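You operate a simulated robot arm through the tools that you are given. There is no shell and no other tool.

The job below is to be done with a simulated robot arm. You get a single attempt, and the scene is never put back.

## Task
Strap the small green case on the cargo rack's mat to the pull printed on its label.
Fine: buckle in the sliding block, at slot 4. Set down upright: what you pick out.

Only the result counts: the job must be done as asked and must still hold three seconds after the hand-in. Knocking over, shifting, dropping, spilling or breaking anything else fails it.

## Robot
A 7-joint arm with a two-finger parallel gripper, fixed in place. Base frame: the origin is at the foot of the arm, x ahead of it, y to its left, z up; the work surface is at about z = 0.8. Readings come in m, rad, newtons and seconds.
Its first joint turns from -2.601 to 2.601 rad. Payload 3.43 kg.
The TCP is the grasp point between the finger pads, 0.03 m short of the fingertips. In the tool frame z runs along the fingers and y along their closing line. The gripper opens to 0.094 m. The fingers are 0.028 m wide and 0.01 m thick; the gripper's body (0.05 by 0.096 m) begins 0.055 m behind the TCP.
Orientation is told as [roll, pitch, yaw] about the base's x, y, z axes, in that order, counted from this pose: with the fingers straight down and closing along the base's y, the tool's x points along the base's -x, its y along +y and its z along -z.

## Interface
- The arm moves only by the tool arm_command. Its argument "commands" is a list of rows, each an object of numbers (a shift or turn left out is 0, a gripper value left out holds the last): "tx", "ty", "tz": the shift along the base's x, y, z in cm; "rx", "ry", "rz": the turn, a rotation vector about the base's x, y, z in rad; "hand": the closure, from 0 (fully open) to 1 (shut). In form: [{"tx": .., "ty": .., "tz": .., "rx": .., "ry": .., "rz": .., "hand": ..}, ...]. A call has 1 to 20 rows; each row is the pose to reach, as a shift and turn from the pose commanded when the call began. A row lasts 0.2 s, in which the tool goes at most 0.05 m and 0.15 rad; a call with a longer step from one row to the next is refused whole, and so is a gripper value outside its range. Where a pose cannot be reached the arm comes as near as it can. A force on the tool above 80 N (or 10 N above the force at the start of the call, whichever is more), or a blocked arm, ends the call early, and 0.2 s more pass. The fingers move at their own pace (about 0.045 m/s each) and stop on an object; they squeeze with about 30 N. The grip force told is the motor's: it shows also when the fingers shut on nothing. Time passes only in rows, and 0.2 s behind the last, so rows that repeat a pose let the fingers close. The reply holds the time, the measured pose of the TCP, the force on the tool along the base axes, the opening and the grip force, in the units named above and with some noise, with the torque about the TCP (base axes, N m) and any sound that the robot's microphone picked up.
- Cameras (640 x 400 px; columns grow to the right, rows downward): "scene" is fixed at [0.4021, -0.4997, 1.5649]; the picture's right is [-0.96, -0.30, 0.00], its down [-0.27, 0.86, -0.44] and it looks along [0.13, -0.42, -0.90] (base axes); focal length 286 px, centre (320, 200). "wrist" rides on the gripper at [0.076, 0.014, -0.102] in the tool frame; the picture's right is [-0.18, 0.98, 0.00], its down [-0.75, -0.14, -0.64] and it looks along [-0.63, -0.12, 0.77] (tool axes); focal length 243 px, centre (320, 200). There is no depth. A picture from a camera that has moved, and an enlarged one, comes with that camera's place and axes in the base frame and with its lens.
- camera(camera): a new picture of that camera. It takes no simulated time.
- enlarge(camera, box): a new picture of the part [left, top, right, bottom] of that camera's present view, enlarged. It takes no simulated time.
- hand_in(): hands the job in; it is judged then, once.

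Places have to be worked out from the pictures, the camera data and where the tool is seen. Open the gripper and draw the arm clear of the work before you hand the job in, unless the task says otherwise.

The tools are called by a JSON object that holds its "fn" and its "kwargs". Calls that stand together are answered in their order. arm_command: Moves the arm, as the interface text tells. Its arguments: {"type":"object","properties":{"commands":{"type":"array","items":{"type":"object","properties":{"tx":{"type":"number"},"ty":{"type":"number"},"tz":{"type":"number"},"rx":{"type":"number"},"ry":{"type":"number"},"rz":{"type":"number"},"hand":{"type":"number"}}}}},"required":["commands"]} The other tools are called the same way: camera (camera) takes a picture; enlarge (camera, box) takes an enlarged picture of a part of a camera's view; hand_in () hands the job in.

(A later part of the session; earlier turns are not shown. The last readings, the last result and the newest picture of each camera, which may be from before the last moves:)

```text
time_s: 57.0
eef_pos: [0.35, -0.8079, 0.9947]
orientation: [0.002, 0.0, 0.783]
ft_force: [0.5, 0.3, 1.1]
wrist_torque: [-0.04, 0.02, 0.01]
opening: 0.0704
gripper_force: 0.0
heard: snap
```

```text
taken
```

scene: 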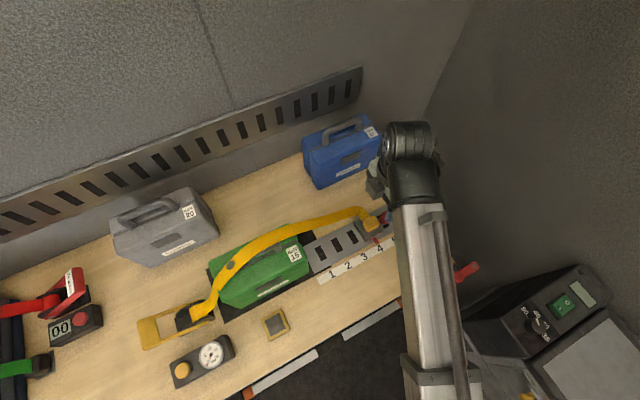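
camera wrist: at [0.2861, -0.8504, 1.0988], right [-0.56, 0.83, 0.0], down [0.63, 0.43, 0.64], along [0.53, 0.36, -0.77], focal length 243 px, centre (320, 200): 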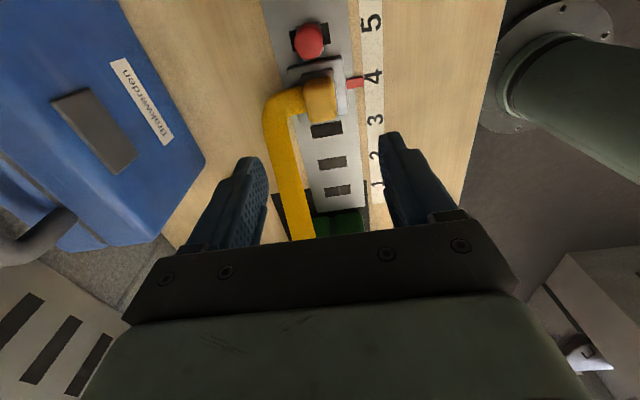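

A second snap came on release, and the buckle has stayed in the block. I'll zoom in to verify both the buckle and the pointer.

{"fn": "enlarge", "kwargs": {"camera": "wrist", "box": [240, 10, 400, 130]}}

{"fn": "enlarge", "kwargs": {"camera": "scene", "box": [180, 180, 400, 340]}}

```text
3.33 times, centred on (320, 70) of wrist
camera zoom: at [0.2861, -0.8504, 1.0988], right [-0.56, 0.83, 0.0], down [0.63, 0.43, 0.64], along [0.53, 0.36, -0.77], focal length 809 px, centre (320, 633)
```

zoom: 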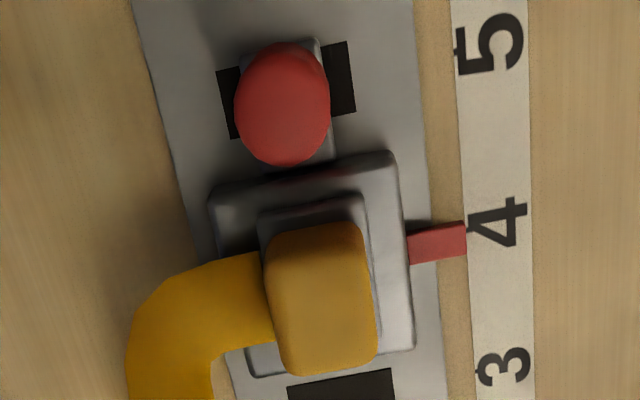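

```text
2.50 times, centred on (290, 260) of scene
camera zoom: at [0.4021, -0.4997, 1.5649], right [-0.96, -0.3, 0.0], down [-0.27, 0.86, -0.44], along [0.13, -0.42, -0.9], focal length 716 px, centre (395, 50)
```

zoom: 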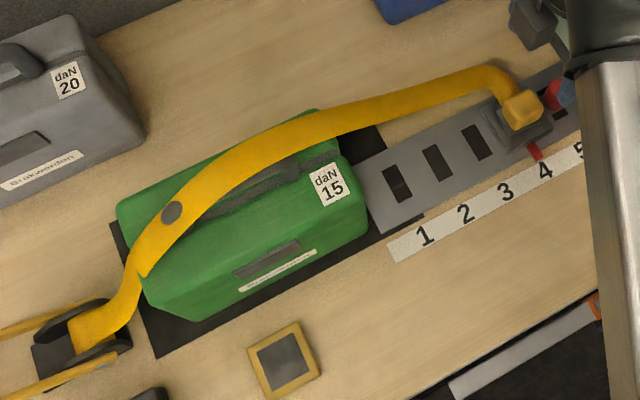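

The buckle is seated in the block and the pointer is at 4. Next is the ratchet. I'll rise, cross over the case and look at the lever and gauge from close by.

{"fn": "arm_command", "kwargs": {"commands": [{"tz": 4}, {"tz": 8}, {"tz": 12.5}, {"tx": 3, "ty": 3.3, "tz": 12.5}, {"tx": 6, "ty": 6.6, "tz": 12.5}, {"tx": 9, "ty": 9.9, "tz": 12.5}, {"tx": 12, "ty": 13.2, "tz": 12.5}, {"tx": 15, "ty": 16.5, "tz": 12.5}, {"tx": 18, "ty": 19.8, "tz": 12.5}, {"tx": 21, "ty": 23.1, "tz": 12.5}, {"tx": 24, "ty": 26.4, "tz": 12.5}, {"tx": 27.2, "ty": 29.9, "tz": 12.5}, {"tx": 27.2, "ty": 29.9, "tz": 12.5}]}}

{"fn": "camera", "kwargs": {"camera": "wrist"}}

{"fn": "enlarge", "kwargs": {"camera": "wrist", "box": [260, 60, 420, 220]}}

{"fn": "camera", "kwargs": {"camera": "scene"}}

```text
time_s: 59.8
eef_pos: [0.6214, -0.5073, 1.1199]
orientation: [0.001, -0.001, 0.784]
ft_force: [-0.2, 0.3, 0.4]
wrist_torque: [0.02, 0.01, 0.0]
opening: 0.0704
gripper_force: 0.1
```

```text
taken
camera wrist: at [0.5581, -0.551, 1.222], right [-0.56, 0.83, 0.0], down [0.63, 0.43, 0.64], along [0.53, 0.36, -0.77], focal length 243 px, centre (320, 200)
```

wrist: 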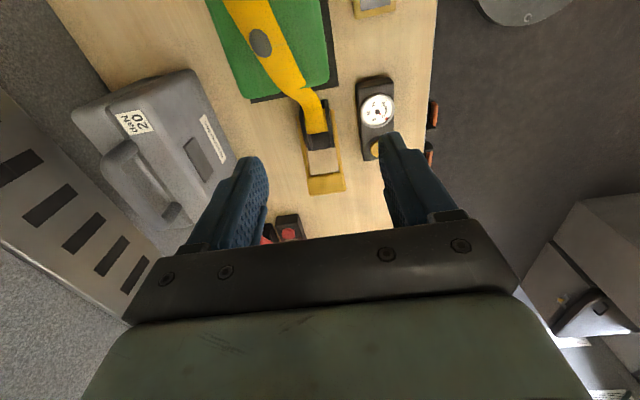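

```text
2.50 times, centred on (340, 140) of wrist
camera zoom: at [0.5581, -0.551, 1.222], right [-0.56, 0.83, 0.0], down [0.63, 0.43, 0.64], along [0.53, 0.36, -0.77], focal length 606 px, centre (270, 350)
```

zoom: 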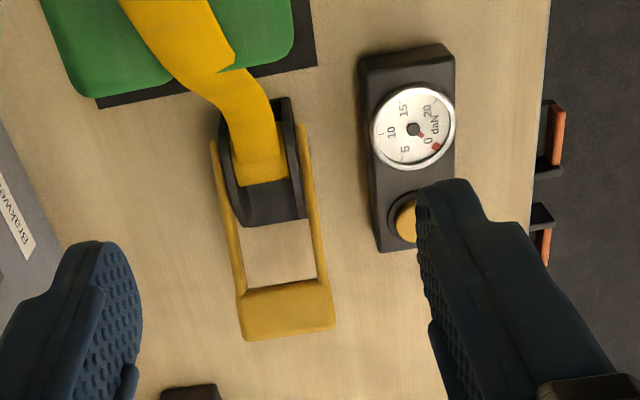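

```text
taken
```

scene: 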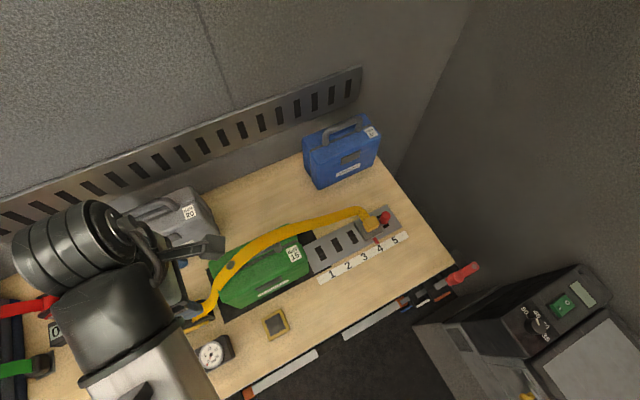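

The gauge reads 0 and the lever end plate is at s≈0.262, n≈0.821, z≈0.868, tilted up about 18°. I'll close the fingers and come down beyond the lever's outer end, so I can push it upward toward the case.

{"fn": "arm_command", "kwargs": {"commands": [{"tx": 3.2, "ty": 2.6, "hand": 1}, {"tx": 6.4, "ty": 5.2, "hand": 1}, {"tx": 9.6, "ty": 7.8, "hand": 1}, {"tx": 12.8, "ty": 10.4, "hand": 1}, {"tx": 16, "ty": 13, "hand": 1}, {"tx": 18.9, "ty": 15.66, "hand": 1}, {"tx": 18.9, "ty": 15.66, "tz": -4, "hand": 1}, {"tx": 18.9, "ty": 15.66, "tz": -8, "hand": 1}, {"tx": 18.9, "ty": 15.66, "tz": -12, "hand": 1}, {"tx": 18.9, "ty": 15.66, "tz": -15, "hand": 1}, {"tx": 18.9, "ty": 15.66, "tz": -15, "hand": 1}]}}

{"fn": "camera", "kwargs": {"camera": "wrist"}}

{"fn": "camera", "kwargs": {"camera": "scene"}}

```text
time_s: 62.2
eef_pos: [0.812, -0.3505, 0.9686]
orientation: [0.0, 0.0, 0.783]
ft_force: [-0.9, 0.5, 0.3]
wrist_torque: [0.05, -0.03, 0.0]
opening: 0.0
gripper_force: 29.8
```

```text
taken
camera wrist: at [0.7478, -0.394, 1.0721], right [-0.56, 0.83, 0.0], down [0.63, 0.43, 0.64], along [0.53, 0.36, -0.77], focal length 243 px, centre (320, 200)
```

wrist: 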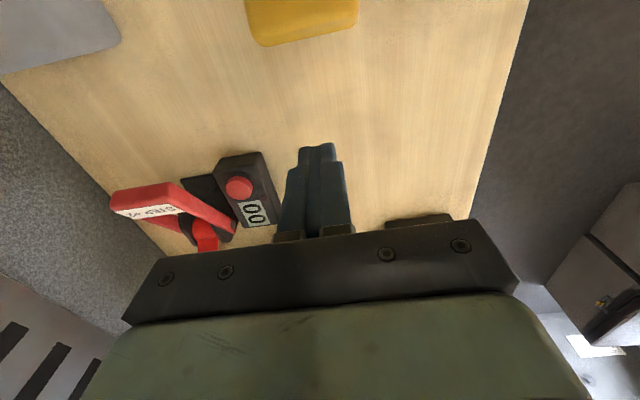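

```text
taken
```

scene: 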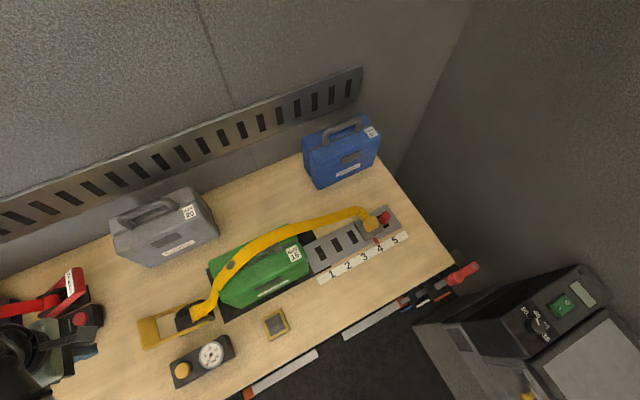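

The way is clear. I'll take a zoom of the lever, then descend to tip height z≈0.852 just beyond its outer end.

{"fn": "enlarge", "kwargs": {"camera": "scene", "box": [125, 290, 245, 390]}}

{"fn": "arm_command", "kwargs": {"commands": [{"tz": -3}, {"tz": -6}, {"tz": -8.6}, {"tz": -8.6}]}}

{"fn": "camera", "kwargs": {"camera": "wrist"}}

```text
4.00 times, centred on (185, 340) of scene
camera zoom: at [0.4021, -0.4997, 1.5649], right [-0.96, -0.3, 0.0], down [-0.27, 0.86, -0.44], along [0.13, -0.42, -0.9], focal length 1146 px, centre (860, -360)
```

zoom: 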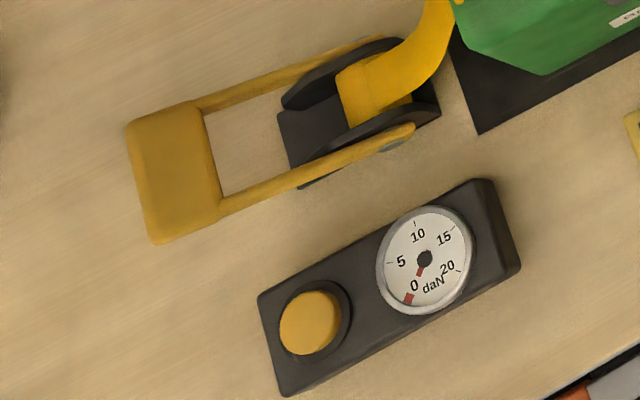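

```text
time_s: 63.2
eef_pos: [0.8127, -0.351, 0.8832]
orientation: [0.0, 0.0, 0.784]
ft_force: [-0.5, 0.4, -0.6]
wrist_torque: [0.01, -0.01, -0.03]
opening: 0.0
gripper_force: 30.3
```

```text
taken
camera wrist: at [0.7477, -0.3939, 0.9871], right [-0.56, 0.83, 0.0], down [0.63, 0.43, 0.64], along [0.53, 0.36, -0.77], focal length 243 px, centre (320, 200)
```

wrist: 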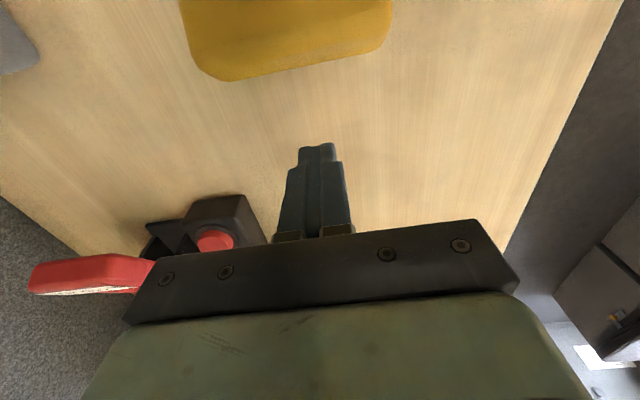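

The fingers are just beyond the lever's end. I'll push it toward the case while rising along its arc, a first part to about 40°, and feel the response.

{"fn": "arm_command", "kwargs": {"commands": [{"tx": -1.41, "ty": -1.41}, {"tx": -2.55, "ty": -2.55, "tz": 0.2}, {"tx": -3.0, "ty": -3.0, "tz": 1.0}, {"tx": -3.4, "ty": -3.4, "tz": 2.2}, {"tx": -3.85, "ty": -3.85, "tz": 3.7}, {"tx": -3.85, "ty": -3.85, "tz": 3.7}]}}

{"fn": "camera", "kwargs": {"camera": "wrist"}}

{"fn": "camera", "kwargs": {"camera": "scene"}}

```text
time_s: 64.6
eef_pos: [0.7787, -0.3848, 0.9225]
orientation: [-0.001, -0.016, 0.787]
ft_force: [38.7, 35.9, 12.8]
wrist_torque: [0.72, -1.31, -0.12]
opening: 0.0002
gripper_force: 30.3
```

```text
taken
camera wrist: at [0.7133, -0.4295, 1.0245], right [-0.57, 0.82, 0.0], down [0.62, 0.43, 0.65], along [0.54, 0.37, -0.76], focal length 243 px, centre (320, 200)
```

wrist: 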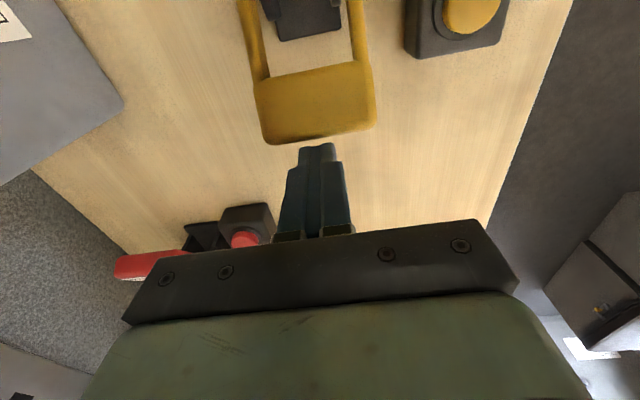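

```text
taken
```

scene: 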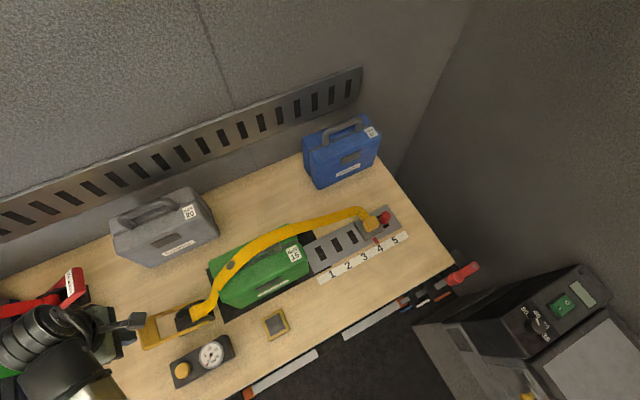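

The lever has risen to about 31°, with a strong push of 53 N. I'll hold for a moment to see whether that force is damping or a stop.

{"fn": "arm_command", "kwargs": {"commands": [{"tx": 0}, {"tx": 0}, {"tx": 0}]}}

{"fn": "enlarge", "kwargs": {"camera": "wrist", "box": [220, 0, 520, 180]}}

{"fn": "enlarge", "kwargs": {"camera": "scene", "box": [100, 280, 260, 400]}}

```text
time_s: 65.4
eef_pos: [0.7789, -0.3838, 0.9212]
orientation: [0.0, -0.017, 0.789]
ft_force: [46.7, 32.1, 29.2]
wrist_torque: [1.11, -0.78, 0.43]
opening: 0.0
gripper_force: 30.2
```

```text
2.13 times, centred on (370, 90) of wrist
camera zoom: at [0.7132, -0.4294, 1.024], right [-0.57, 0.82, 0.0], down [0.62, 0.43, 0.65], along [0.54, 0.37, -0.76], focal length 518 px, centre (213, 435)
```

zoom: 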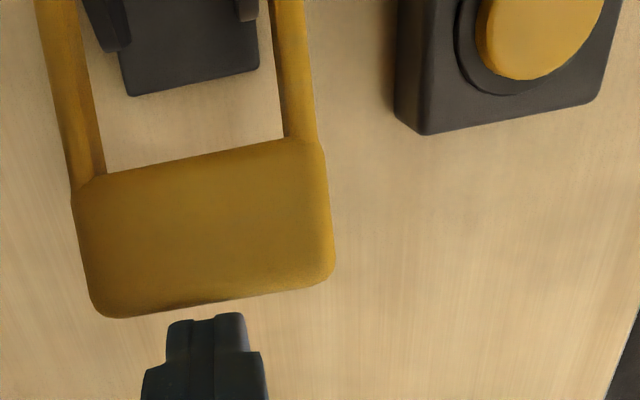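

```text
3.33 times, centred on (180, 340) of scene
camera zoom: at [0.4021, -0.4997, 1.5649], right [-0.96, -0.3, 0.0], down [-0.27, 0.86, -0.44], along [0.13, -0.42, -0.9], focal length 955 px, centre (787, -267)
```

zoom: 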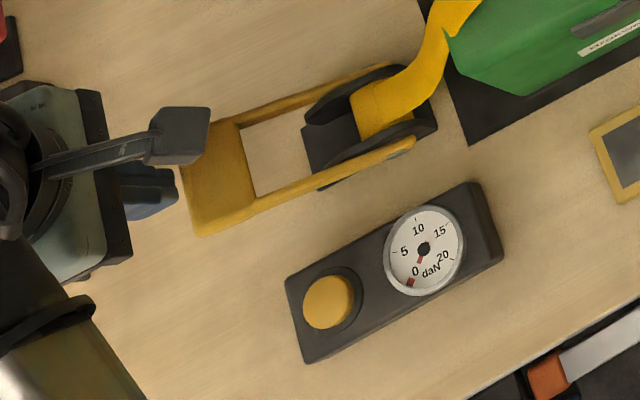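

The lever hasn't actually moved. Its corners are at the same pixels, and my tips are just pressing against its end edge, so it's at its upper stop. It probably works by pressing down, so I'll back off, rise and go above the end plate.

{"fn": "arm_command", "kwargs": {"commands": [{"tx": 1.0, "ty": 1.0, "ry": 0.012, "rx": -0.012}, {"tx": 1.5, "ty": 1.5, "tz": 2, "ry": 0.012, "rx": -0.012}, {"tx": 1.0, "ty": 1.0, "tz": 4, "ry": 0.012, "rx": -0.012}, {"tx": -0.9, "ty": -1.0, "tz": 4, "ry": 0.012, "rx": -0.012}, {"tx": -0.9, "ty": -1.0, "tz": 4, "ry": 0.012, "rx": -0.012}]}}

{"fn": "enlarge", "kwargs": {"camera": "scene", "box": [100, 280, 260, 400]}}

{"fn": "camera", "kwargs": {"camera": "wrist"}}

```text
time_s: 66.6
eef_pos: [0.7631, -0.4005, 0.9611]
orientation: [0.002, 0.016, 0.785]
ft_force: [0.5, -0.5, 0.1]
wrist_torque: [-0.02, 0.0, -0.04]
opening: 0.0
gripper_force: 30.4
```

```text
3.33 times, centred on (180, 340) of scene
camera zoom: at [0.4021, -0.4997, 1.5649], right [-0.96, -0.3, 0.0], down [-0.27, 0.86, -0.44], along [0.13, -0.42, -0.9], focal length 955 px, centre (787, -267)
```

zoom: 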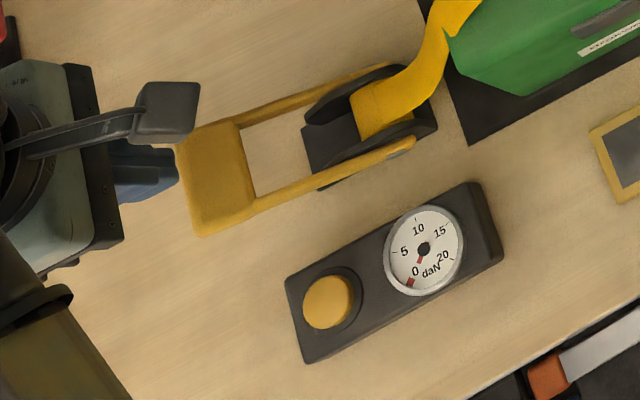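

```text
taken
camera wrist: at [0.7002, -0.4419, 1.0654], right [-0.56, 0.83, 0.0], down [0.64, 0.44, 0.63], along [0.52, 0.35, -0.78], focal length 243 px, centre (320, 200)
```

wrist: 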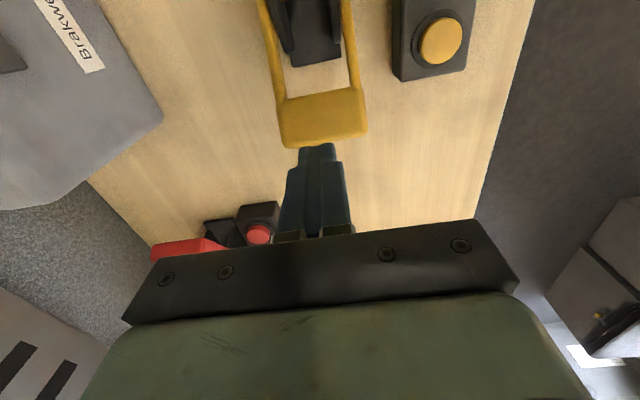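

The lever is unchanged and I'm clear of it. Now, above the end plate, I'll lower the closed fingers onto it and press gently.

{"fn": "arm_command", "kwargs": {"commands": [{"tx": 0.1, "ty": 0.1, "tz": -2, "rx": 0.012, "ry": -0.012}, {"tx": 0.1, "ty": 0.1, "tz": -4, "rx": 0.012, "ry": -0.012}, {"tx": 0.1, "ty": 0.1, "tz": -5.2, "rx": 0.012, "ry": -0.012}, {"tx": 0.1, "ty": 0.1, "tz": -5.8, "rx": 0.012, "ry": -0.012}, {"tx": 0.1, "ty": 0.1, "tz": -5.8, "rx": 0.012, "ry": -0.012}]}}

{"fn": "camera", "kwargs": {"camera": "wrist"}}

{"fn": "enlarge", "kwargs": {"camera": "scene", "box": [100, 280, 260, 400]}}

```text
time_s: 67.8
eef_pos: [0.7647, -0.399, 0.9034]
orientation: [0.0, 0.001, 0.783]
ft_force: [0.0, -0.2, 1.6]
wrist_torque: [0.02, -0.02, 0.0]
opening: 0.0
gripper_force: 30.2
```

```text
taken
camera wrist: at [0.7007, -0.4417, 1.0065], right [-0.56, 0.83, 0.0], down [0.63, 0.43, 0.64], along [0.53, 0.36, -0.77], focal length 243 px, centre (320, 200)
```

wrist: 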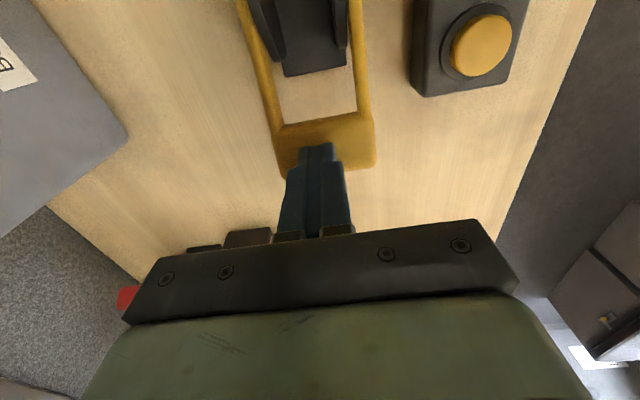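

```text
3.33 times, centred on (180, 340) of scene
camera zoom: at [0.4021, -0.4997, 1.5649], right [-0.96, -0.3, 0.0], down [-0.27, 0.86, -0.44], along [0.13, -0.42, -0.9], focal length 955 px, centre (787, -267)
```

zoom: 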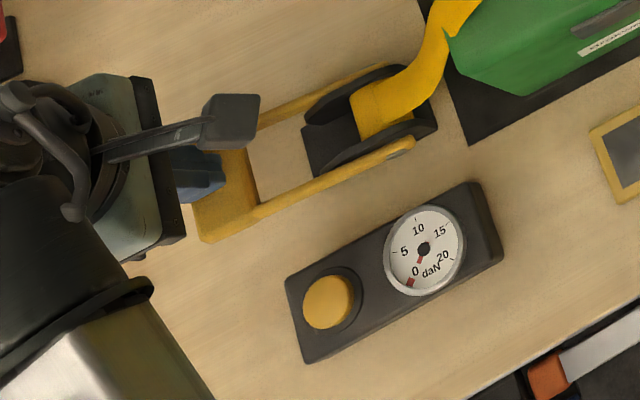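

There's light contact (1.6 N) and the plate seems to give already. I'll press it down in steps and watch force, sound and gauge.

{"fn": "arm_command", "kwargs": {"commands": [{"tz": -0.5}, {"tz": -1.0}, {"tz": -1.5}, {"tz": -2.0}, {"tz": -2.0}]}}

{"fn": "enlarge", "kwargs": {"camera": "scene", "box": [100, 280, 260, 400]}}

```text
time_s: 69.0
eef_pos: [0.7643, -0.3993, 0.8833]
orientation: [-0.001, 0.0, 0.785]
ft_force: [0.4, 0.6, 2.1]
wrist_torque: [0.05, -0.04, -0.01]
opening: 0.0002
gripper_force: 30.2
```

```text
3.33 times, centred on (180, 340) of scene
camera zoom: at [0.4021, -0.4997, 1.5649], right [-0.96, -0.3, 0.0], down [-0.27, 0.86, -0.44], along [0.13, -0.42, -0.9], focal length 955 px, centre (787, -267)
```

zoom: 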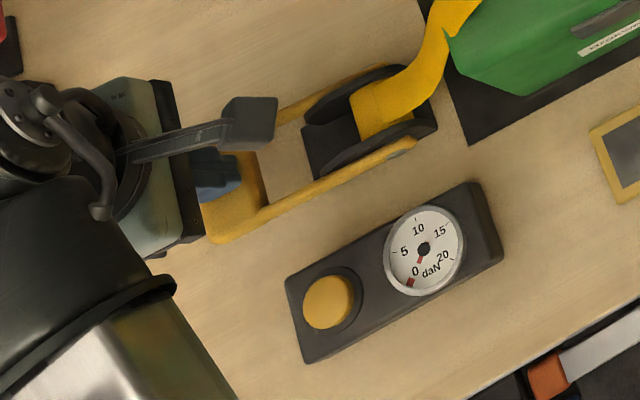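

The lever goes down easily (2 N). I'll keep pressing to the end of its stroke.

{"fn": "arm_command", "kwargs": {"commands": [{"tz": -0.5}, {"tz": -1.0}, {"tz": -1.5}, {"tz": -2.0}, {"tz": -2.5}, {"tz": -2.5}]}}

{"fn": "enlarge", "kwargs": {"camera": "scene", "box": [100, 280, 260, 400]}}

```text
time_s: 69.7
eef_pos: [0.7653, -0.3996, 0.8828]
orientation: [-0.009, -0.004, 0.784]
ft_force: [-10.7, 4.1, 43.1]
wrist_torque: [0.58, -0.11, 0.1]
opening: 0.0
gripper_force: 30.1
stopped in row 3: the force on the tool passed its limit at 89 N (the readings are from after the stop); the commanded pose is now the measured one
```

```text
3.33 times, centred on (180, 340) of scene
camera zoom: at [0.4021, -0.4997, 1.5649], right [-0.96, -0.3, 0.0], down [-0.27, 0.86, -0.44], along [0.13, -0.42, -0.9], focal length 955 px, centre (787, -267)
```

zoom: 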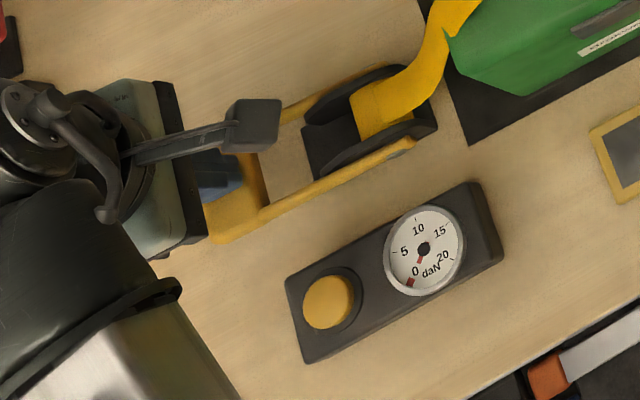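

It hit a bottom stop at tip z≈0.853 with no click heard, and the gauge still shows 0. I'll rise and see whether the lever springs back and whether anything changed.

{"fn": "arm_command", "kwargs": {"commands": [{"tz": 1}, {"tz": 2.5}, {"tz": 5}, {"tz": 8}, {"tz": 8}]}}

{"fn": "enlarge", "kwargs": {"camera": "scene", "box": [100, 280, 260, 400]}}

{"fn": "camera", "kwargs": {"camera": "wrist"}}

{"fn": "camera", "kwargs": {"camera": "scene"}}

```text
time_s: 70.9
eef_pos: [0.7679, -0.3996, 0.9581]
orientation: [-0.007, -0.005, 0.783]
ft_force: [0.1, 0.8, 0.0]
wrist_torque: [-0.05, 0.0, 0.02]
opening: 0.0
gripper_force: 29.9
```

```text
3.33 times, centred on (180, 340) of scene
camera zoom: at [0.4021, -0.4997, 1.5649], right [-0.96, -0.3, 0.0], down [-0.27, 0.86, -0.44], along [0.13, -0.42, -0.9], focal length 955 px, centre (787, -267)
```

zoom: 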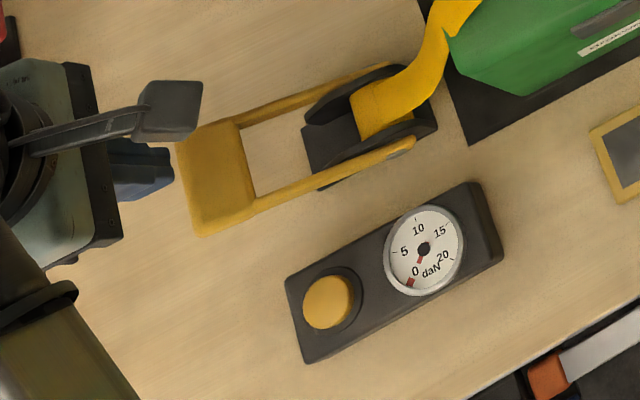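

```text
taken
camera wrist: at [0.7021, -0.4423, 1.0612], right [-0.56, 0.83, -0.01], down [0.63, 0.43, 0.65], along [0.54, 0.36, -0.76], focal length 243 px, centre (320, 200)
```

wrist: 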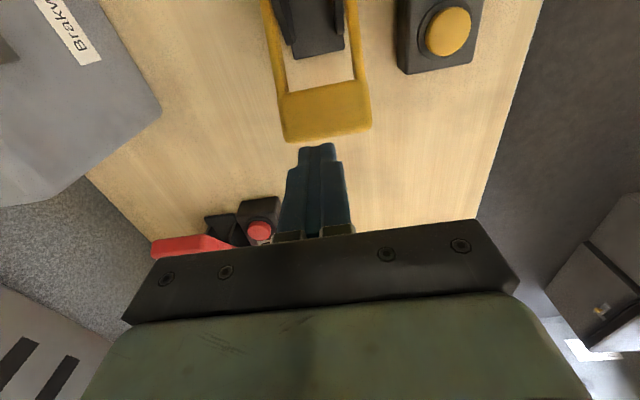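

```text
taken
```

scene: 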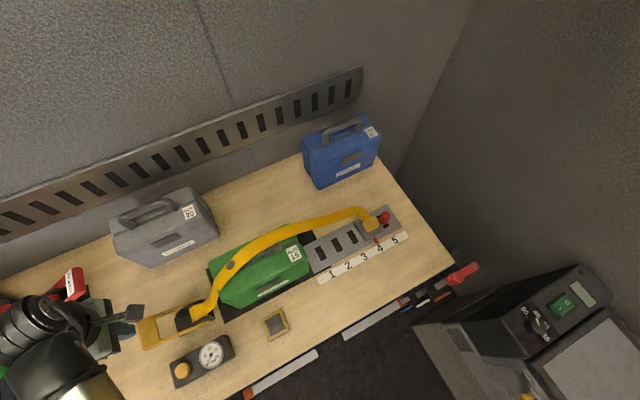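

The lever springs back to rest, so pressing down isn't the stroke. It's probably lifted instead. I can grip the plate by its two side edges (fingers closing along n), so it can pivot in the grip. I'll open and straddle it.

{"fn": "arm_command", "kwargs": {"commands": [{"tx": -0.12, "ty": 0.49, "rx": 0.0015, "ry": 0.0085, "hand": 0}, {"tx": -0.12, "ty": 0.49, "rx": 0.0015, "ry": 0.0085, "hand": 0}, {"tx": -0.12, "ty": 0.49, "rx": 0.0015, "ry": 0.0085, "hand": 0}, {"tx": -0.12, "ty": 0.49, "rx": 0.0015, "ry": 0.0085, "hand": 0}, {"tx": -0.12, "ty": 0.49, "rx": 0.0015, "ry": 0.0085, "hand": 0}, {"tx": -0.12, "ty": 0.49, "rx": 0.0015, "ry": 0.0085, "hand": 0}]}}

{"fn": "camera", "kwargs": {"camera": "wrist"}}

```text
time_s: 72.3
eef_pos: [0.7663, -0.3945, 0.9582]
orientation: [-0.002, 0.002, 0.784]
ft_force: [-0.3, 0.6, 0.3]
wrist_torque: [0.02, 0.01, -0.01]
opening: 0.094
gripper_force: 0.0
```

```text
taken
camera wrist: at [0.7016, -0.4376, 1.0612], right [-0.56, 0.83, 0.0], down [0.63, 0.43, 0.64], along [0.53, 0.36, -0.77], focal length 243 px, centre (320, 200)
```

wrist: 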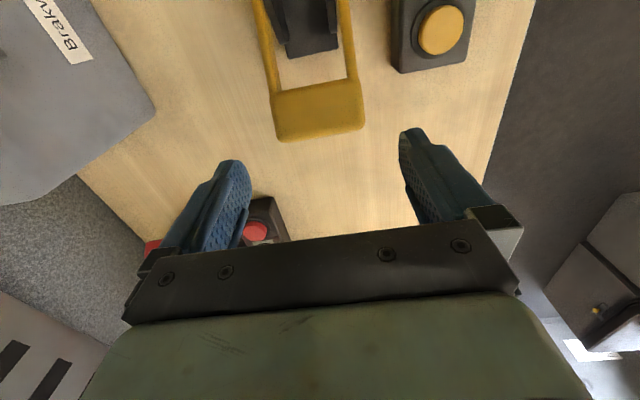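

The plate is centred between the fingers in n, but sits about 9 mm closer to the case than my TCP. I'll correct that, go down around it and close on its side edges.

{"fn": "arm_command", "kwargs": {"commands": [{"tx": -0.6, "ty": -0.6, "tz": -3}, {"tx": -0.6, "ty": -0.6, "tz": -6}, {"tx": -0.6, "ty": -0.6, "tz": -8.6}, {"tx": -0.6, "ty": -0.6, "tz": -8.6}]}}

{"fn": "camera", "kwargs": {"camera": "wrist"}}

```text
time_s: 73.3
eef_pos: [0.7612, -0.4011, 0.872]
orientation: [0.001, 0.002, 0.786]
ft_force: [-0.7, -0.2, 0.5]
wrist_torque: [0.03, -0.01, -0.04]
opening: 0.094
gripper_force: 0.0
```

```text
taken
camera wrist: at [0.6967, -0.4438, 0.9755], right [-0.56, 0.83, 0.0], down [0.63, 0.43, 0.64], along [0.53, 0.36, -0.77], focal length 243 px, centre (320, 200)
```

wrist: 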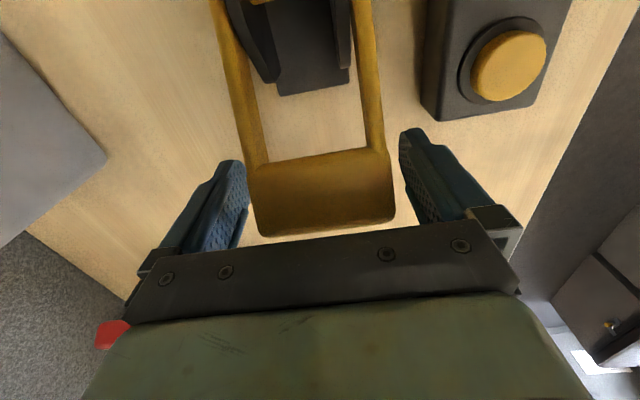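

The plate sits right between the fingers, so I'll close on it.

{"fn": "arm_command", "kwargs": {"commands": [{"hand": 1}, {"hand": 1}, {"hand": 1}, {"hand": 1}, {"hand": 1}]}}

{"fn": "camera", "kwargs": {"camera": "wrist"}}

```text
time_s: 74.5
eef_pos: [0.759, -0.3991, 0.8719]
orientation: [0.004, 0.002, 0.785]
ft_force: [-16.5, 14.8, -7.2]
wrist_torque: [0.16, -0.34, 0.11]
opening: 0.0703
gripper_force: 45.3
```

```text
taken
camera wrist: at [0.6957, -0.4428, 0.9756], right [-0.56, 0.83, 0.0], down [0.64, 0.43, 0.64], along [0.53, 0.36, -0.77], focal length 243 px, centre (320, 200)
```

wrist: 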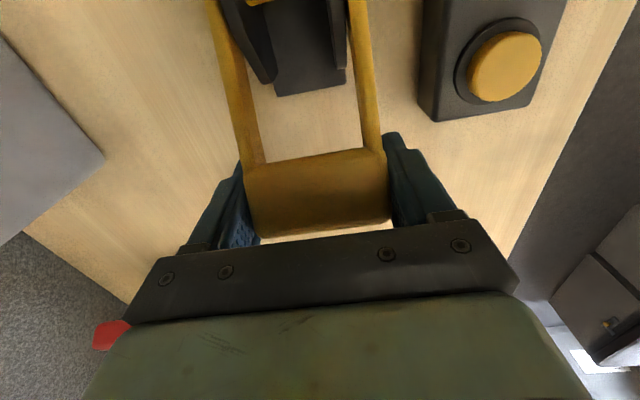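

I have it, with a slight sideways preload. I'll relax that and try lifting along the arc by about 8°, watching the force.

{"fn": "arm_command", "kwargs": {"commands": [{"tx": -0.18, "ty": 0.18}, {"tx": -0.35, "ty": 0.02, "tz": 0.5}, {"tx": -0.52, "ty": -0.15, "tz": 0.95}, {"tx": -0.7, "ty": -0.34, "tz": 1.45}, {"tx": -0.7, "ty": -0.34, "tz": 1.45}]}}

{"fn": "enlarge", "kwargs": {"camera": "scene", "box": [100, 280, 260, 400]}}

{"fn": "camera", "kwargs": {"camera": "wrist"}}

```text
time_s: 75.7
eef_pos: [0.7555, -0.4035, 0.8847]
orientation: [0.0, -0.001, 0.786]
ft_force: [21.4, 12.5, -34.0]
wrist_torque: [0.14, -0.04, 0.1]
opening: 0.0703
gripper_force: 45.6
```

```text
3.33 times, centred on (180, 340) of scene
camera zoom: at [0.4021, -0.4997, 1.5649], right [-0.96, -0.3, 0.0], down [-0.27, 0.86, -0.44], along [0.13, -0.42, -0.9], focal length 955 px, centre (787, -267)
```

zoom: 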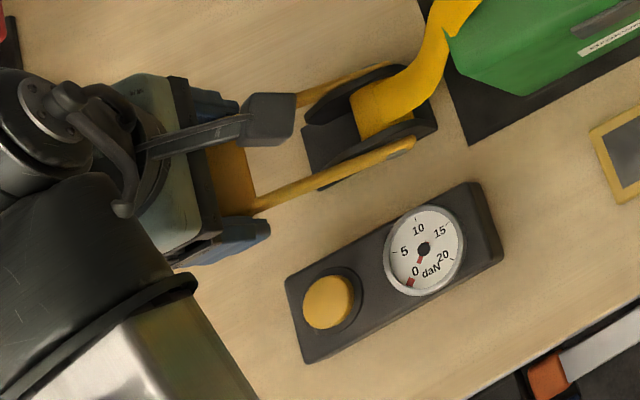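

```text
taken
camera wrist: at [0.6913, -0.4469, 0.9881], right [-0.56, 0.83, 0.0], down [0.63, 0.43, 0.64], along [0.53, 0.36, -0.77], focal length 243 px, centre (320, 200)
```

wrist: 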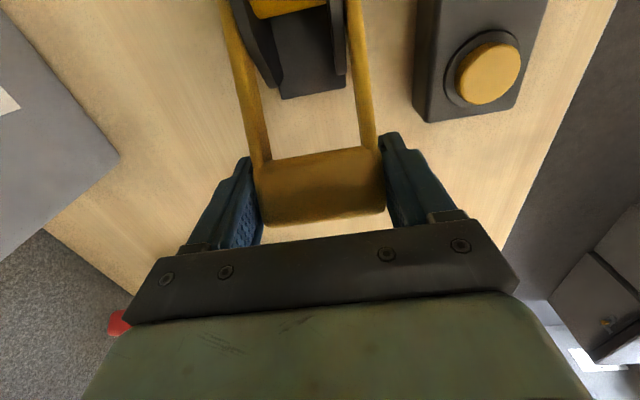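

The lever wouldn't rise: the fingers slipped at 34 N with the plate still at rest, so rest really is its upper stop. I'll release it and study the mechanism up close again.

{"fn": "arm_command", "kwargs": {"commands": [{"tx": 0.5, "ty": 0.4, "tz": -1.2}, {"tx": 0.5, "ty": 0.4, "tz": -1.2, "hand": 0}, {"tx": 0.5, "ty": 0.4, "tz": -1.2, "hand": 0}, {"tx": 0.5, "ty": 0.4, "tz": -1.2, "hand": 0}, {"tx": 0.5, "ty": 0.4, "tz": -1.2, "hand": 0}, {"tx": 0.5, "ty": 0.4, "tz": 2, "hand": 0}, {"tx": -2, "ty": -2, "tz": 5, "hand": 0}, {"tx": -5, "ty": -5, "tz": 6, "hand": 0}, {"tx": -7, "ty": -7, "tz": 9, "hand": 0}, {"tx": -7, "ty": -7, "tz": 9, "hand": 0}]}}

{"fn": "camera", "kwargs": {"camera": "wrist"}}

{"fn": "enlarge", "kwargs": {"camera": "wrist", "box": [220, 20, 460, 200]}}

{"fn": "camera", "kwargs": {"camera": "scene"}}

```text
time_s: 77.9
eef_pos: [0.6834, -0.4742, 0.9782]
orientation: [0.0, 0.001, 0.784]
ft_force: [0.0, 0.0, 0.2]
wrist_torque: [-0.04, -0.03, -0.02]
opening: 0.0942
gripper_force: 0.0
```

```text
taken
camera wrist: at [0.6188, -0.5166, 1.08], right [-0.56, 0.83, 0.0], down [0.63, 0.43, 0.64], along [0.53, 0.36, -0.77], focal length 243 px, centre (320, 200)
```

wrist: 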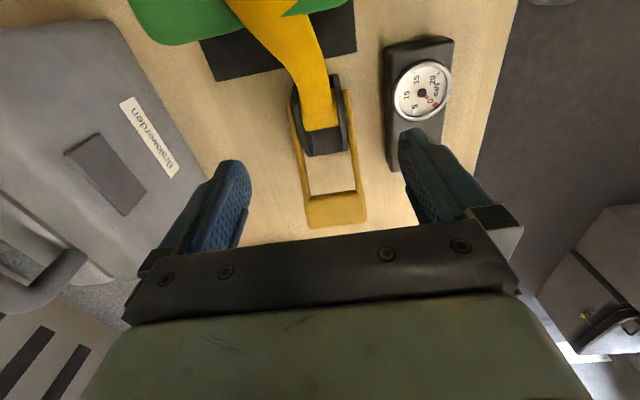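

```text
2.22 times, centred on (340, 110) of wrist
camera zoom: at [0.6188, -0.5166, 1.08], right [-0.56, 0.83, 0.0], down [0.63, 0.43, 0.64], along [0.53, 0.36, -0.77], focal length 539 px, centre (276, 400)
```

zoom: 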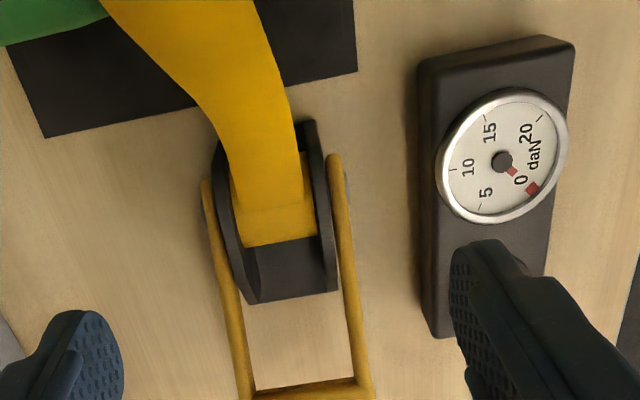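

```text
taken
```

scene: 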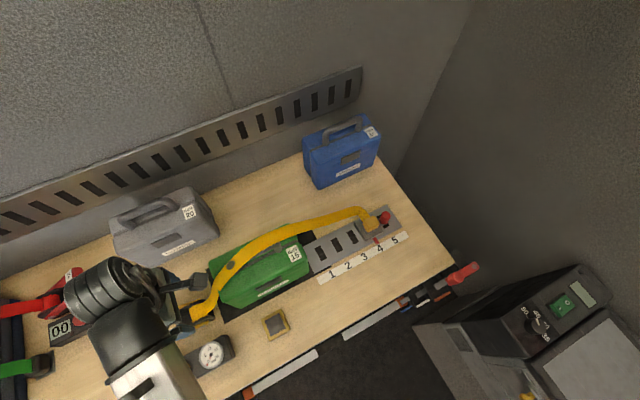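

The gauge still reads 0 and the strap is visibly slack, so early strokes may only take up slack. I'll close the fingers, go back over the plate and make a few full, measured press strokes.

{"fn": "arm_command", "kwargs": {"commands": [{"tx": 2, "ty": 2, "tz": 0, "hand": 1}, {"tx": 4.5, "ty": 4.5, "tz": 0, "hand": 1}, {"tx": 7.8, "ty": 7.4, "tz": 0, "hand": 1}, {"tx": 7.8, "ty": 7.4, "tz": 0, "hand": 1}, {"tx": 7.8, "ty": 7.4, "tz": -3, "hand": 1}, {"tx": 7.8, "ty": 7.4, "tz": -6.5, "hand": 1}, {"tx": 7.8, "ty": 7.4, "tz": -7.5, "hand": 1}, {"tx": 7.8, "ty": 7.4, "tz": -8.5, "hand": 1}, {"tx": 7.8, "ty": 7.4, "tz": -9.4, "hand": 1}, {"tx": 7.8, "ty": 7.4, "tz": -9.8, "hand": 1}, {"tx": 7.8, "ty": 7.4, "tz": -9.9, "hand": 1}, {"tx": 7.8, "ty": 7.4, "tz": -9.9, "hand": 1}, {"tx": 7.8, "ty": 7.4, "tz": -9.9, "hand": 1}]}}

{"fn": "enlarge", "kwargs": {"camera": "scene", "box": [100, 280, 260, 400]}}

{"fn": "camera", "kwargs": {"camera": "wrist"}}

```text
time_s: 80.7
eef_pos: [0.7602, -0.3992, 0.8813]
orientation: [-0.007, -0.001, 0.784]
ft_force: [9.0, -2.5, 67.8]
wrist_torque: [0.55, -0.92, -0.14]
opening: 0.0
gripper_force: 30.2
```

```text
3.33 times, centred on (180, 340) of scene
camera zoom: at [0.4021, -0.4997, 1.5649], right [-0.96, -0.3, 0.0], down [-0.27, 0.86, -0.44], along [0.13, -0.42, -0.9], focal length 955 px, centre (787, -267)
```

zoom: 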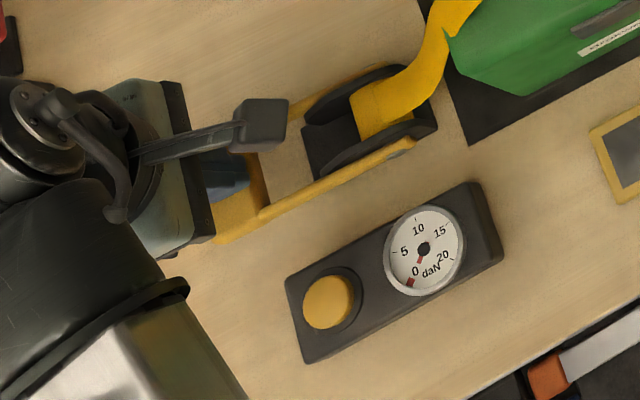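

```text
taken
camera wrist: at [0.6963, -0.4427, 0.9834], right [-0.56, 0.83, 0.0], down [0.63, 0.43, 0.64], along [0.53, 0.36, -0.77], focal length 243 px, centre (320, 200)
```

wrist: 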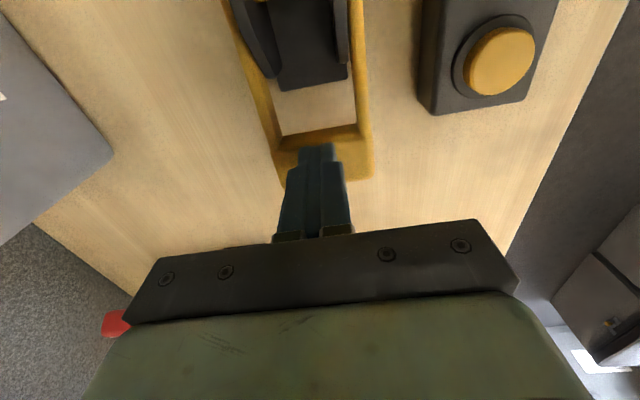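

I pressed it fully against the stop (68 N) with no click and no gauge change. I'll release and compare the strap's shape with before, and look closely at the buckle and block.

{"fn": "arm_command", "kwargs": {"commands": [{"tz": 1}, {"tz": 2.5}, {"tz": 5}, {"tz": 9}, {"tz": 9}]}}

{"fn": "enlarge", "kwargs": {"camera": "scene", "box": [180, 180, 400, 340]}}

{"fn": "enlarge", "kwargs": {"camera": "scene", "box": [330, 180, 430, 260]}}

{"fn": "enlarge", "kwargs": {"camera": "scene", "box": [20, 260, 120, 360]}}

```text
time_s: 81.9
eef_pos: [0.761, -0.3996, 0.9674]
orientation: [0.003, 0.003, 0.783]
ft_force: [0.2, 0.1, -0.1]
wrist_torque: [0.01, 0.03, 0.04]
opening: 0.0001
gripper_force: 29.9
```

```text
2.50 times, centred on (290, 260) of scene
camera zoom: at [0.4021, -0.4997, 1.5649], right [-0.96, -0.3, 0.0], down [-0.27, 0.86, -0.44], along [0.13, -0.42, -0.9], focal length 716 px, centre (395, 50)
```

zoom: 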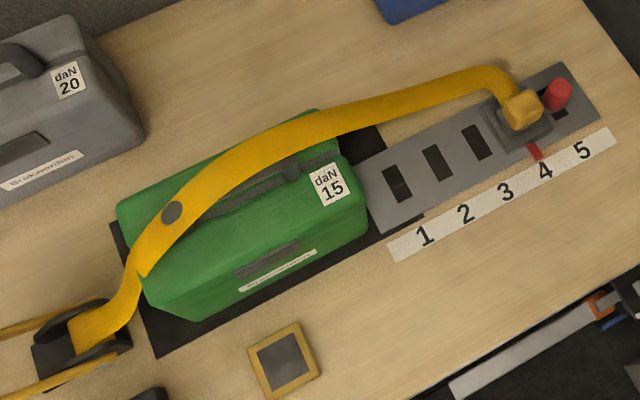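

```text
5.00 times, centred on (380, 220) of scene
camera zoom: at [0.4021, -0.4997, 1.5649], right [-0.96, -0.3, 0.0], down [-0.27, 0.86, -0.44], along [0.13, -0.42, -0.9], focal length 1433 px, centre (20, 100)
```

zoom: 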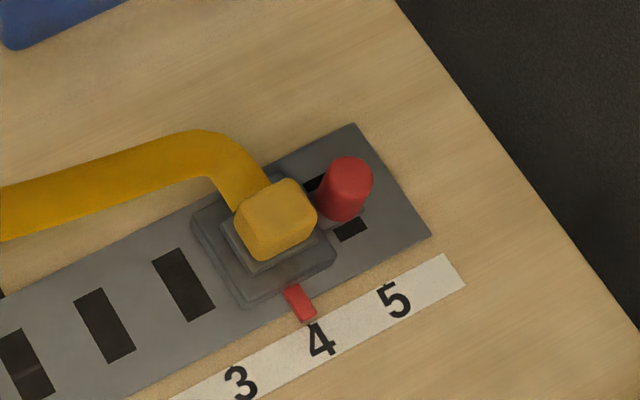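

```text
4.00 times, centred on (70, 310) of scene
camera zoom: at [0.4021, -0.4997, 1.5649], right [-0.96, -0.3, 0.0], down [-0.27, 0.86, -0.44], along [0.13, -0.42, -0.9], focal length 1146 px, centre (1320, -240)
```

zoom: 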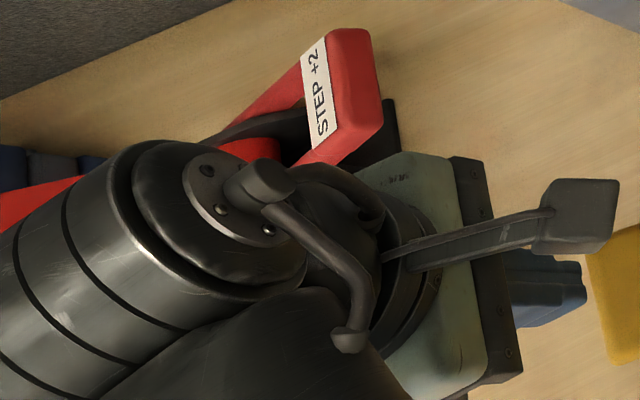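

The strap shape hasn't changed, so either the strokes don't act or the buckle isn't truly latched (I heard an extra snap when releasing). Pressing the buckle from above is harmless and tells which, so I'll go over it with closed fingers.

{"fn": "arm_command", "kwargs": {"commands": [{"tz": 4}, {"tz": 8}, {"tz": 12}, {"tz": 15.5}, {"tx": -3.1, "ty": -3.1, "tz": 15.5}, {"tx": -6.2, "ty": -6.2, "tz": 15.5}, {"tx": -9.3, "ty": -9.3, "tz": 15.5}, {"tx": -12.4, "ty": -12.4, "tz": 15.5}, {"tx": -15.5, "ty": -15.5, "tz": 15.5}, {"tx": -18.6, "ty": -18.6, "tz": 15.5}, {"tx": -21.7, "ty": -21.7, "tz": 15.5}, {"tx": -24.8, "ty": -24.8, "tz": 15.5}, {"tx": -27.9, "ty": -27.9, "tz": 15.5}, {"tx": -31, "ty": -31, "tz": 15.5}, {"tx": -34.1, "ty": -34.1, "tz": 15.5}, {"tx": -37.2, "ty": -37.2, "tz": 15.5}, {"tx": -40.9, "ty": -40.7, "tz": 15.5}, {"tx": -40.9, "ty": -40.7, "tz": 15.5}]}}

{"fn": "camera", "kwargs": {"camera": "wrist"}}

```text
refused: row 17 steps farther than a row can; nothing moved
```

```text
taken
camera wrist: at [0.6962, -0.4422, 1.0705], right [-0.56, 0.83, 0.0], down [0.63, 0.43, 0.64], along [0.53, 0.36, -0.77], focal length 243 px, centre (320, 200)
```

wrist: 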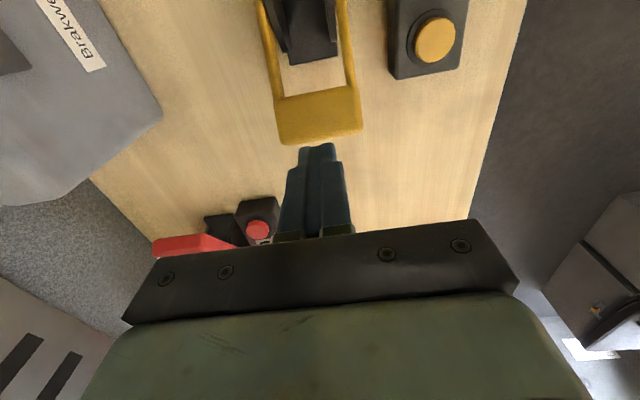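

One step was slightly too long, so I'll send it again with even spacing.

{"fn": "arm_command", "kwargs": {"commands": [{"tz": 4}, {"tz": 8}, {"tz": 12}, {"tz": 15.5}, {"tx": -3.2, "ty": -3.2, "tz": 15.5}, {"tx": -6.4, "ty": -6.4, "tz": 15.5}, {"tx": -9.6, "ty": -9.6, "tz": 15.5}, {"tx": -12.8, "ty": -12.8, "tz": 15.5}, {"tx": -16, "ty": -16, "tz": 15.5}, {"tx": -19.2, "ty": -19.2, "tz": 15.5}, {"tx": -22.4, "ty": -22.4, "tz": 15.5}, {"tx": -25.6, "ty": -25.6, "tz": 15.5}, {"tx": -28.8, "ty": -28.8, "tz": 15.5}, {"tx": -32, "ty": -32, "tz": 15.5}, {"tx": -35.2, "ty": -35.2, "tz": 15.5}, {"tx": -38.4, "ty": -38.4, "tz": 15.5}, {"tx": -40.9, "ty": -40.7, "tz": 15.5}, {"tx": -40.9, "ty": -40.7, "tz": 12}, {"tx": -40.9, "ty": -40.7, "tz": 7.5}, {"tx": -40.9, "ty": -40.7, "tz": 4}]}}

{"fn": "camera", "kwargs": {"camera": "wrist"}}

{"fn": "enlarge", "kwargs": {"camera": "wrist", "box": [220, 20, 420, 180]}}

```text
time_s: 86.1
eef_pos: [0.3525, -0.8071, 1.0045]
orientation: [-0.001, 0.001, 0.784]
ft_force: [0.2, -0.2, 0.7]
wrist_torque: [0.02, 0.03, 0.01]
opening: 0.0
gripper_force: 30.2
```

```text
taken
camera wrist: at [0.2877, -0.8502, 1.1088], right [-0.56, 0.83, 0.0], down [0.63, 0.43, 0.64], along [0.53, 0.36, -0.77], focal length 243 px, centre (320, 200)
```

wrist: 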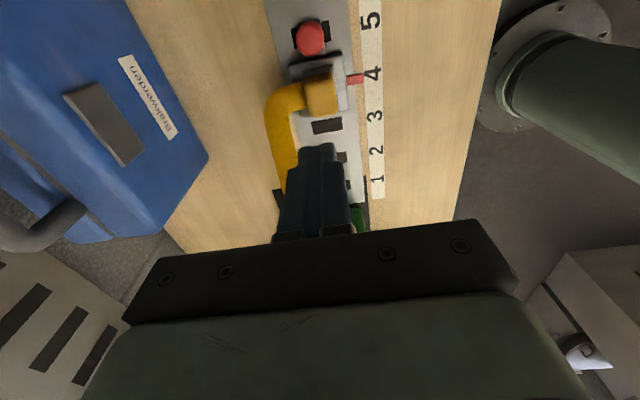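

```text
2.50 times, centred on (320, 100) of wrist
camera zoom: at [0.2877, -0.8502, 1.1088], right [-0.56, 0.83, 0.0], down [0.63, 0.43, 0.64], along [0.53, 0.36, -0.77], focal length 606 px, centre (320, 450)
```

zoom: 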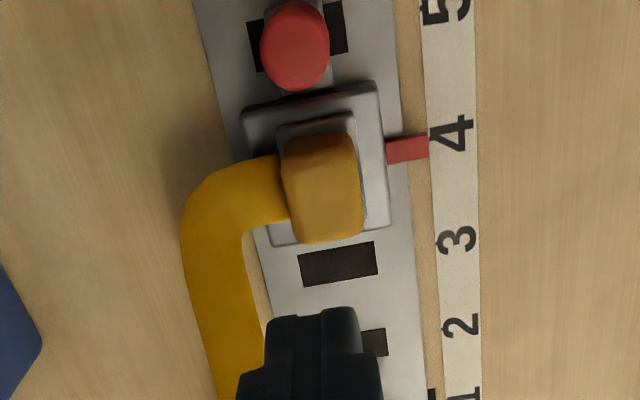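

The buckle head is straight under the fingers. I'll press down on it progressively and listen.

{"fn": "arm_command", "kwargs": {"commands": [{"tz": -4}, {"tz": -8}, {"tz": -10.5}, {"tz": -11.3}, {"tz": -11.7}, {"tz": -12.0}, {"tz": -12.3}, {"tz": -12.3}]}}

```text
time_s: 87.7
eef_pos: [0.3528, -0.8074, 0.8924]
orientation: [-0.008, 0.006, 0.784]
ft_force: [-5.6, 5.2, 29.1]
wrist_torque: [0.28, 0.1, 0.0]
opening: 0.0
gripper_force: 29.9
stopped in row 8: the force on the tool passed its limit at 86 N (the readings are from after the stop); the commanded pose is now the measured one
```

I pressed up to 86 N without any snap or movement, so the buckle seems properly seated. I'll return to the lever and watch a slow stroke more closely from start to finish.

{"fn": "arm_command", "kwargs": {"commands": [{"tz": 4, "rx": 0.0099, "ry": 0.0015}, {"tz": 8, "rx": 0.0099, "ry": 0.0015}, {"tz": 12, "rx": 0.0099, "ry": 0.0015}, {"tz": 16, "rx": 0.0099, "ry": 0.0015}, {"tz": 20, "rx": 0.0099, "ry": 0.0015}, {"tx": 3.2, "ty": 3.2, "tz": 22.8, "rx": 0.0099, "ry": 0.0015}, {"tx": 6.4, "ty": 6.4, "tz": 22.8, "rx": 0.0099, "ry": 0.0015}, {"tx": 9.6, "ty": 9.6, "tz": 22.8, "rx": 0.0099, "ry": 0.0015}, {"tx": 12.8, "ty": 12.8, "tz": 22.8, "rx": 0.0099, "ry": 0.0015}, {"tx": 16, "ty": 16, "tz": 22.8, "rx": 0.0099, "ry": 0.0015}, {"tx": 19.2, "ty": 19.2, "tz": 22.8, "rx": 0.0099, "ry": 0.0015}, {"tx": 22.4, "ty": 22.4, "tz": 22.8, "rx": 0.0099, "ry": 0.0015}, {"tx": 25.6, "ty": 25.6, "tz": 22.8, "rx": 0.0099, "ry": 0.0015}, {"tx": 28.8, "ty": 28.8, "tz": 22.8, "rx": 0.0099, "ry": 0.0015}, {"tx": 32, "ty": 32, "tz": 22.8, "rx": 0.0099, "ry": 0.0015}, {"tx": 35.2, "ty": 35.2, "tz": 22.8, "rx": 0.0099, "ry": 0.0015}, {"tx": 38.4, "ty": 38.4, "tz": 22.8, "rx": 0.0099, "ry": 0.0015}, {"tx": 40.9, "ty": 40.7, "tz": 20, "rx": 0.0099, "ry": 0.0015}, {"tx": 40.9, "ty": 40.7, "tz": 16, "rx": 0.0099, "ry": 0.0015}, {"tx": 40.9, "ty": 40.7, "tz": 12, "rx": 0.0099, "ry": 0.0015}]}}

{"fn": "camera", "kwargs": {"camera": "wrist"}}

{"fn": "enlarge", "kwargs": {"camera": "wrist", "box": [220, 0, 420, 160]}}

```text
refused: row 6 steps farther than a row can; nothing moved
```

```text
taken
camera wrist: at [0.2874, -0.8497, 0.9956], right [-0.56, 0.83, -0.01], down [0.63, 0.44, 0.64], along [0.53, 0.36, -0.77], focal length 243 px, centre (320, 200)
```

wrist: 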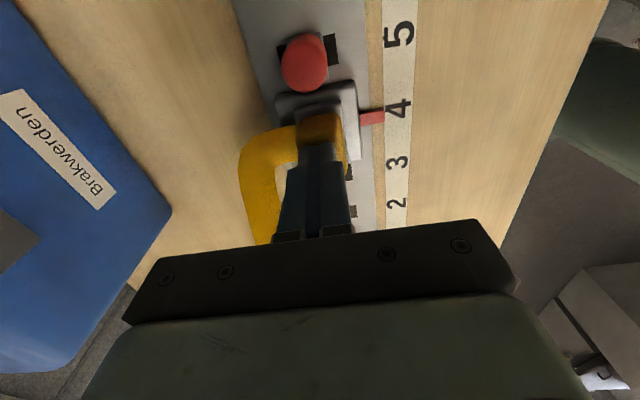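

```text
2.50 times, centred on (320, 80) of wrist
camera zoom: at [0.2874, -0.8497, 0.9956], right [-0.56, 0.83, -0.01], down [0.63, 0.44, 0.64], along [0.53, 0.36, -0.77], focal length 606 px, centre (320, 500)
```

zoom: 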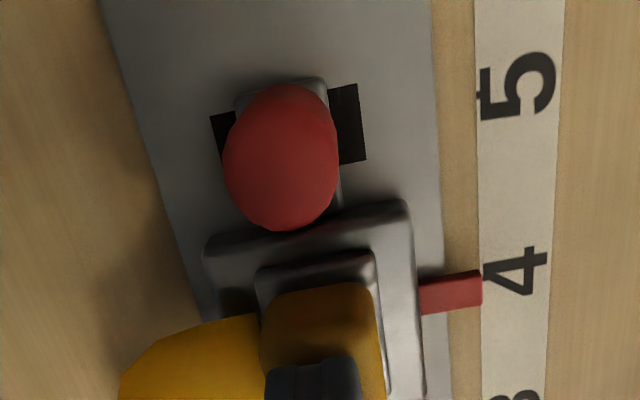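

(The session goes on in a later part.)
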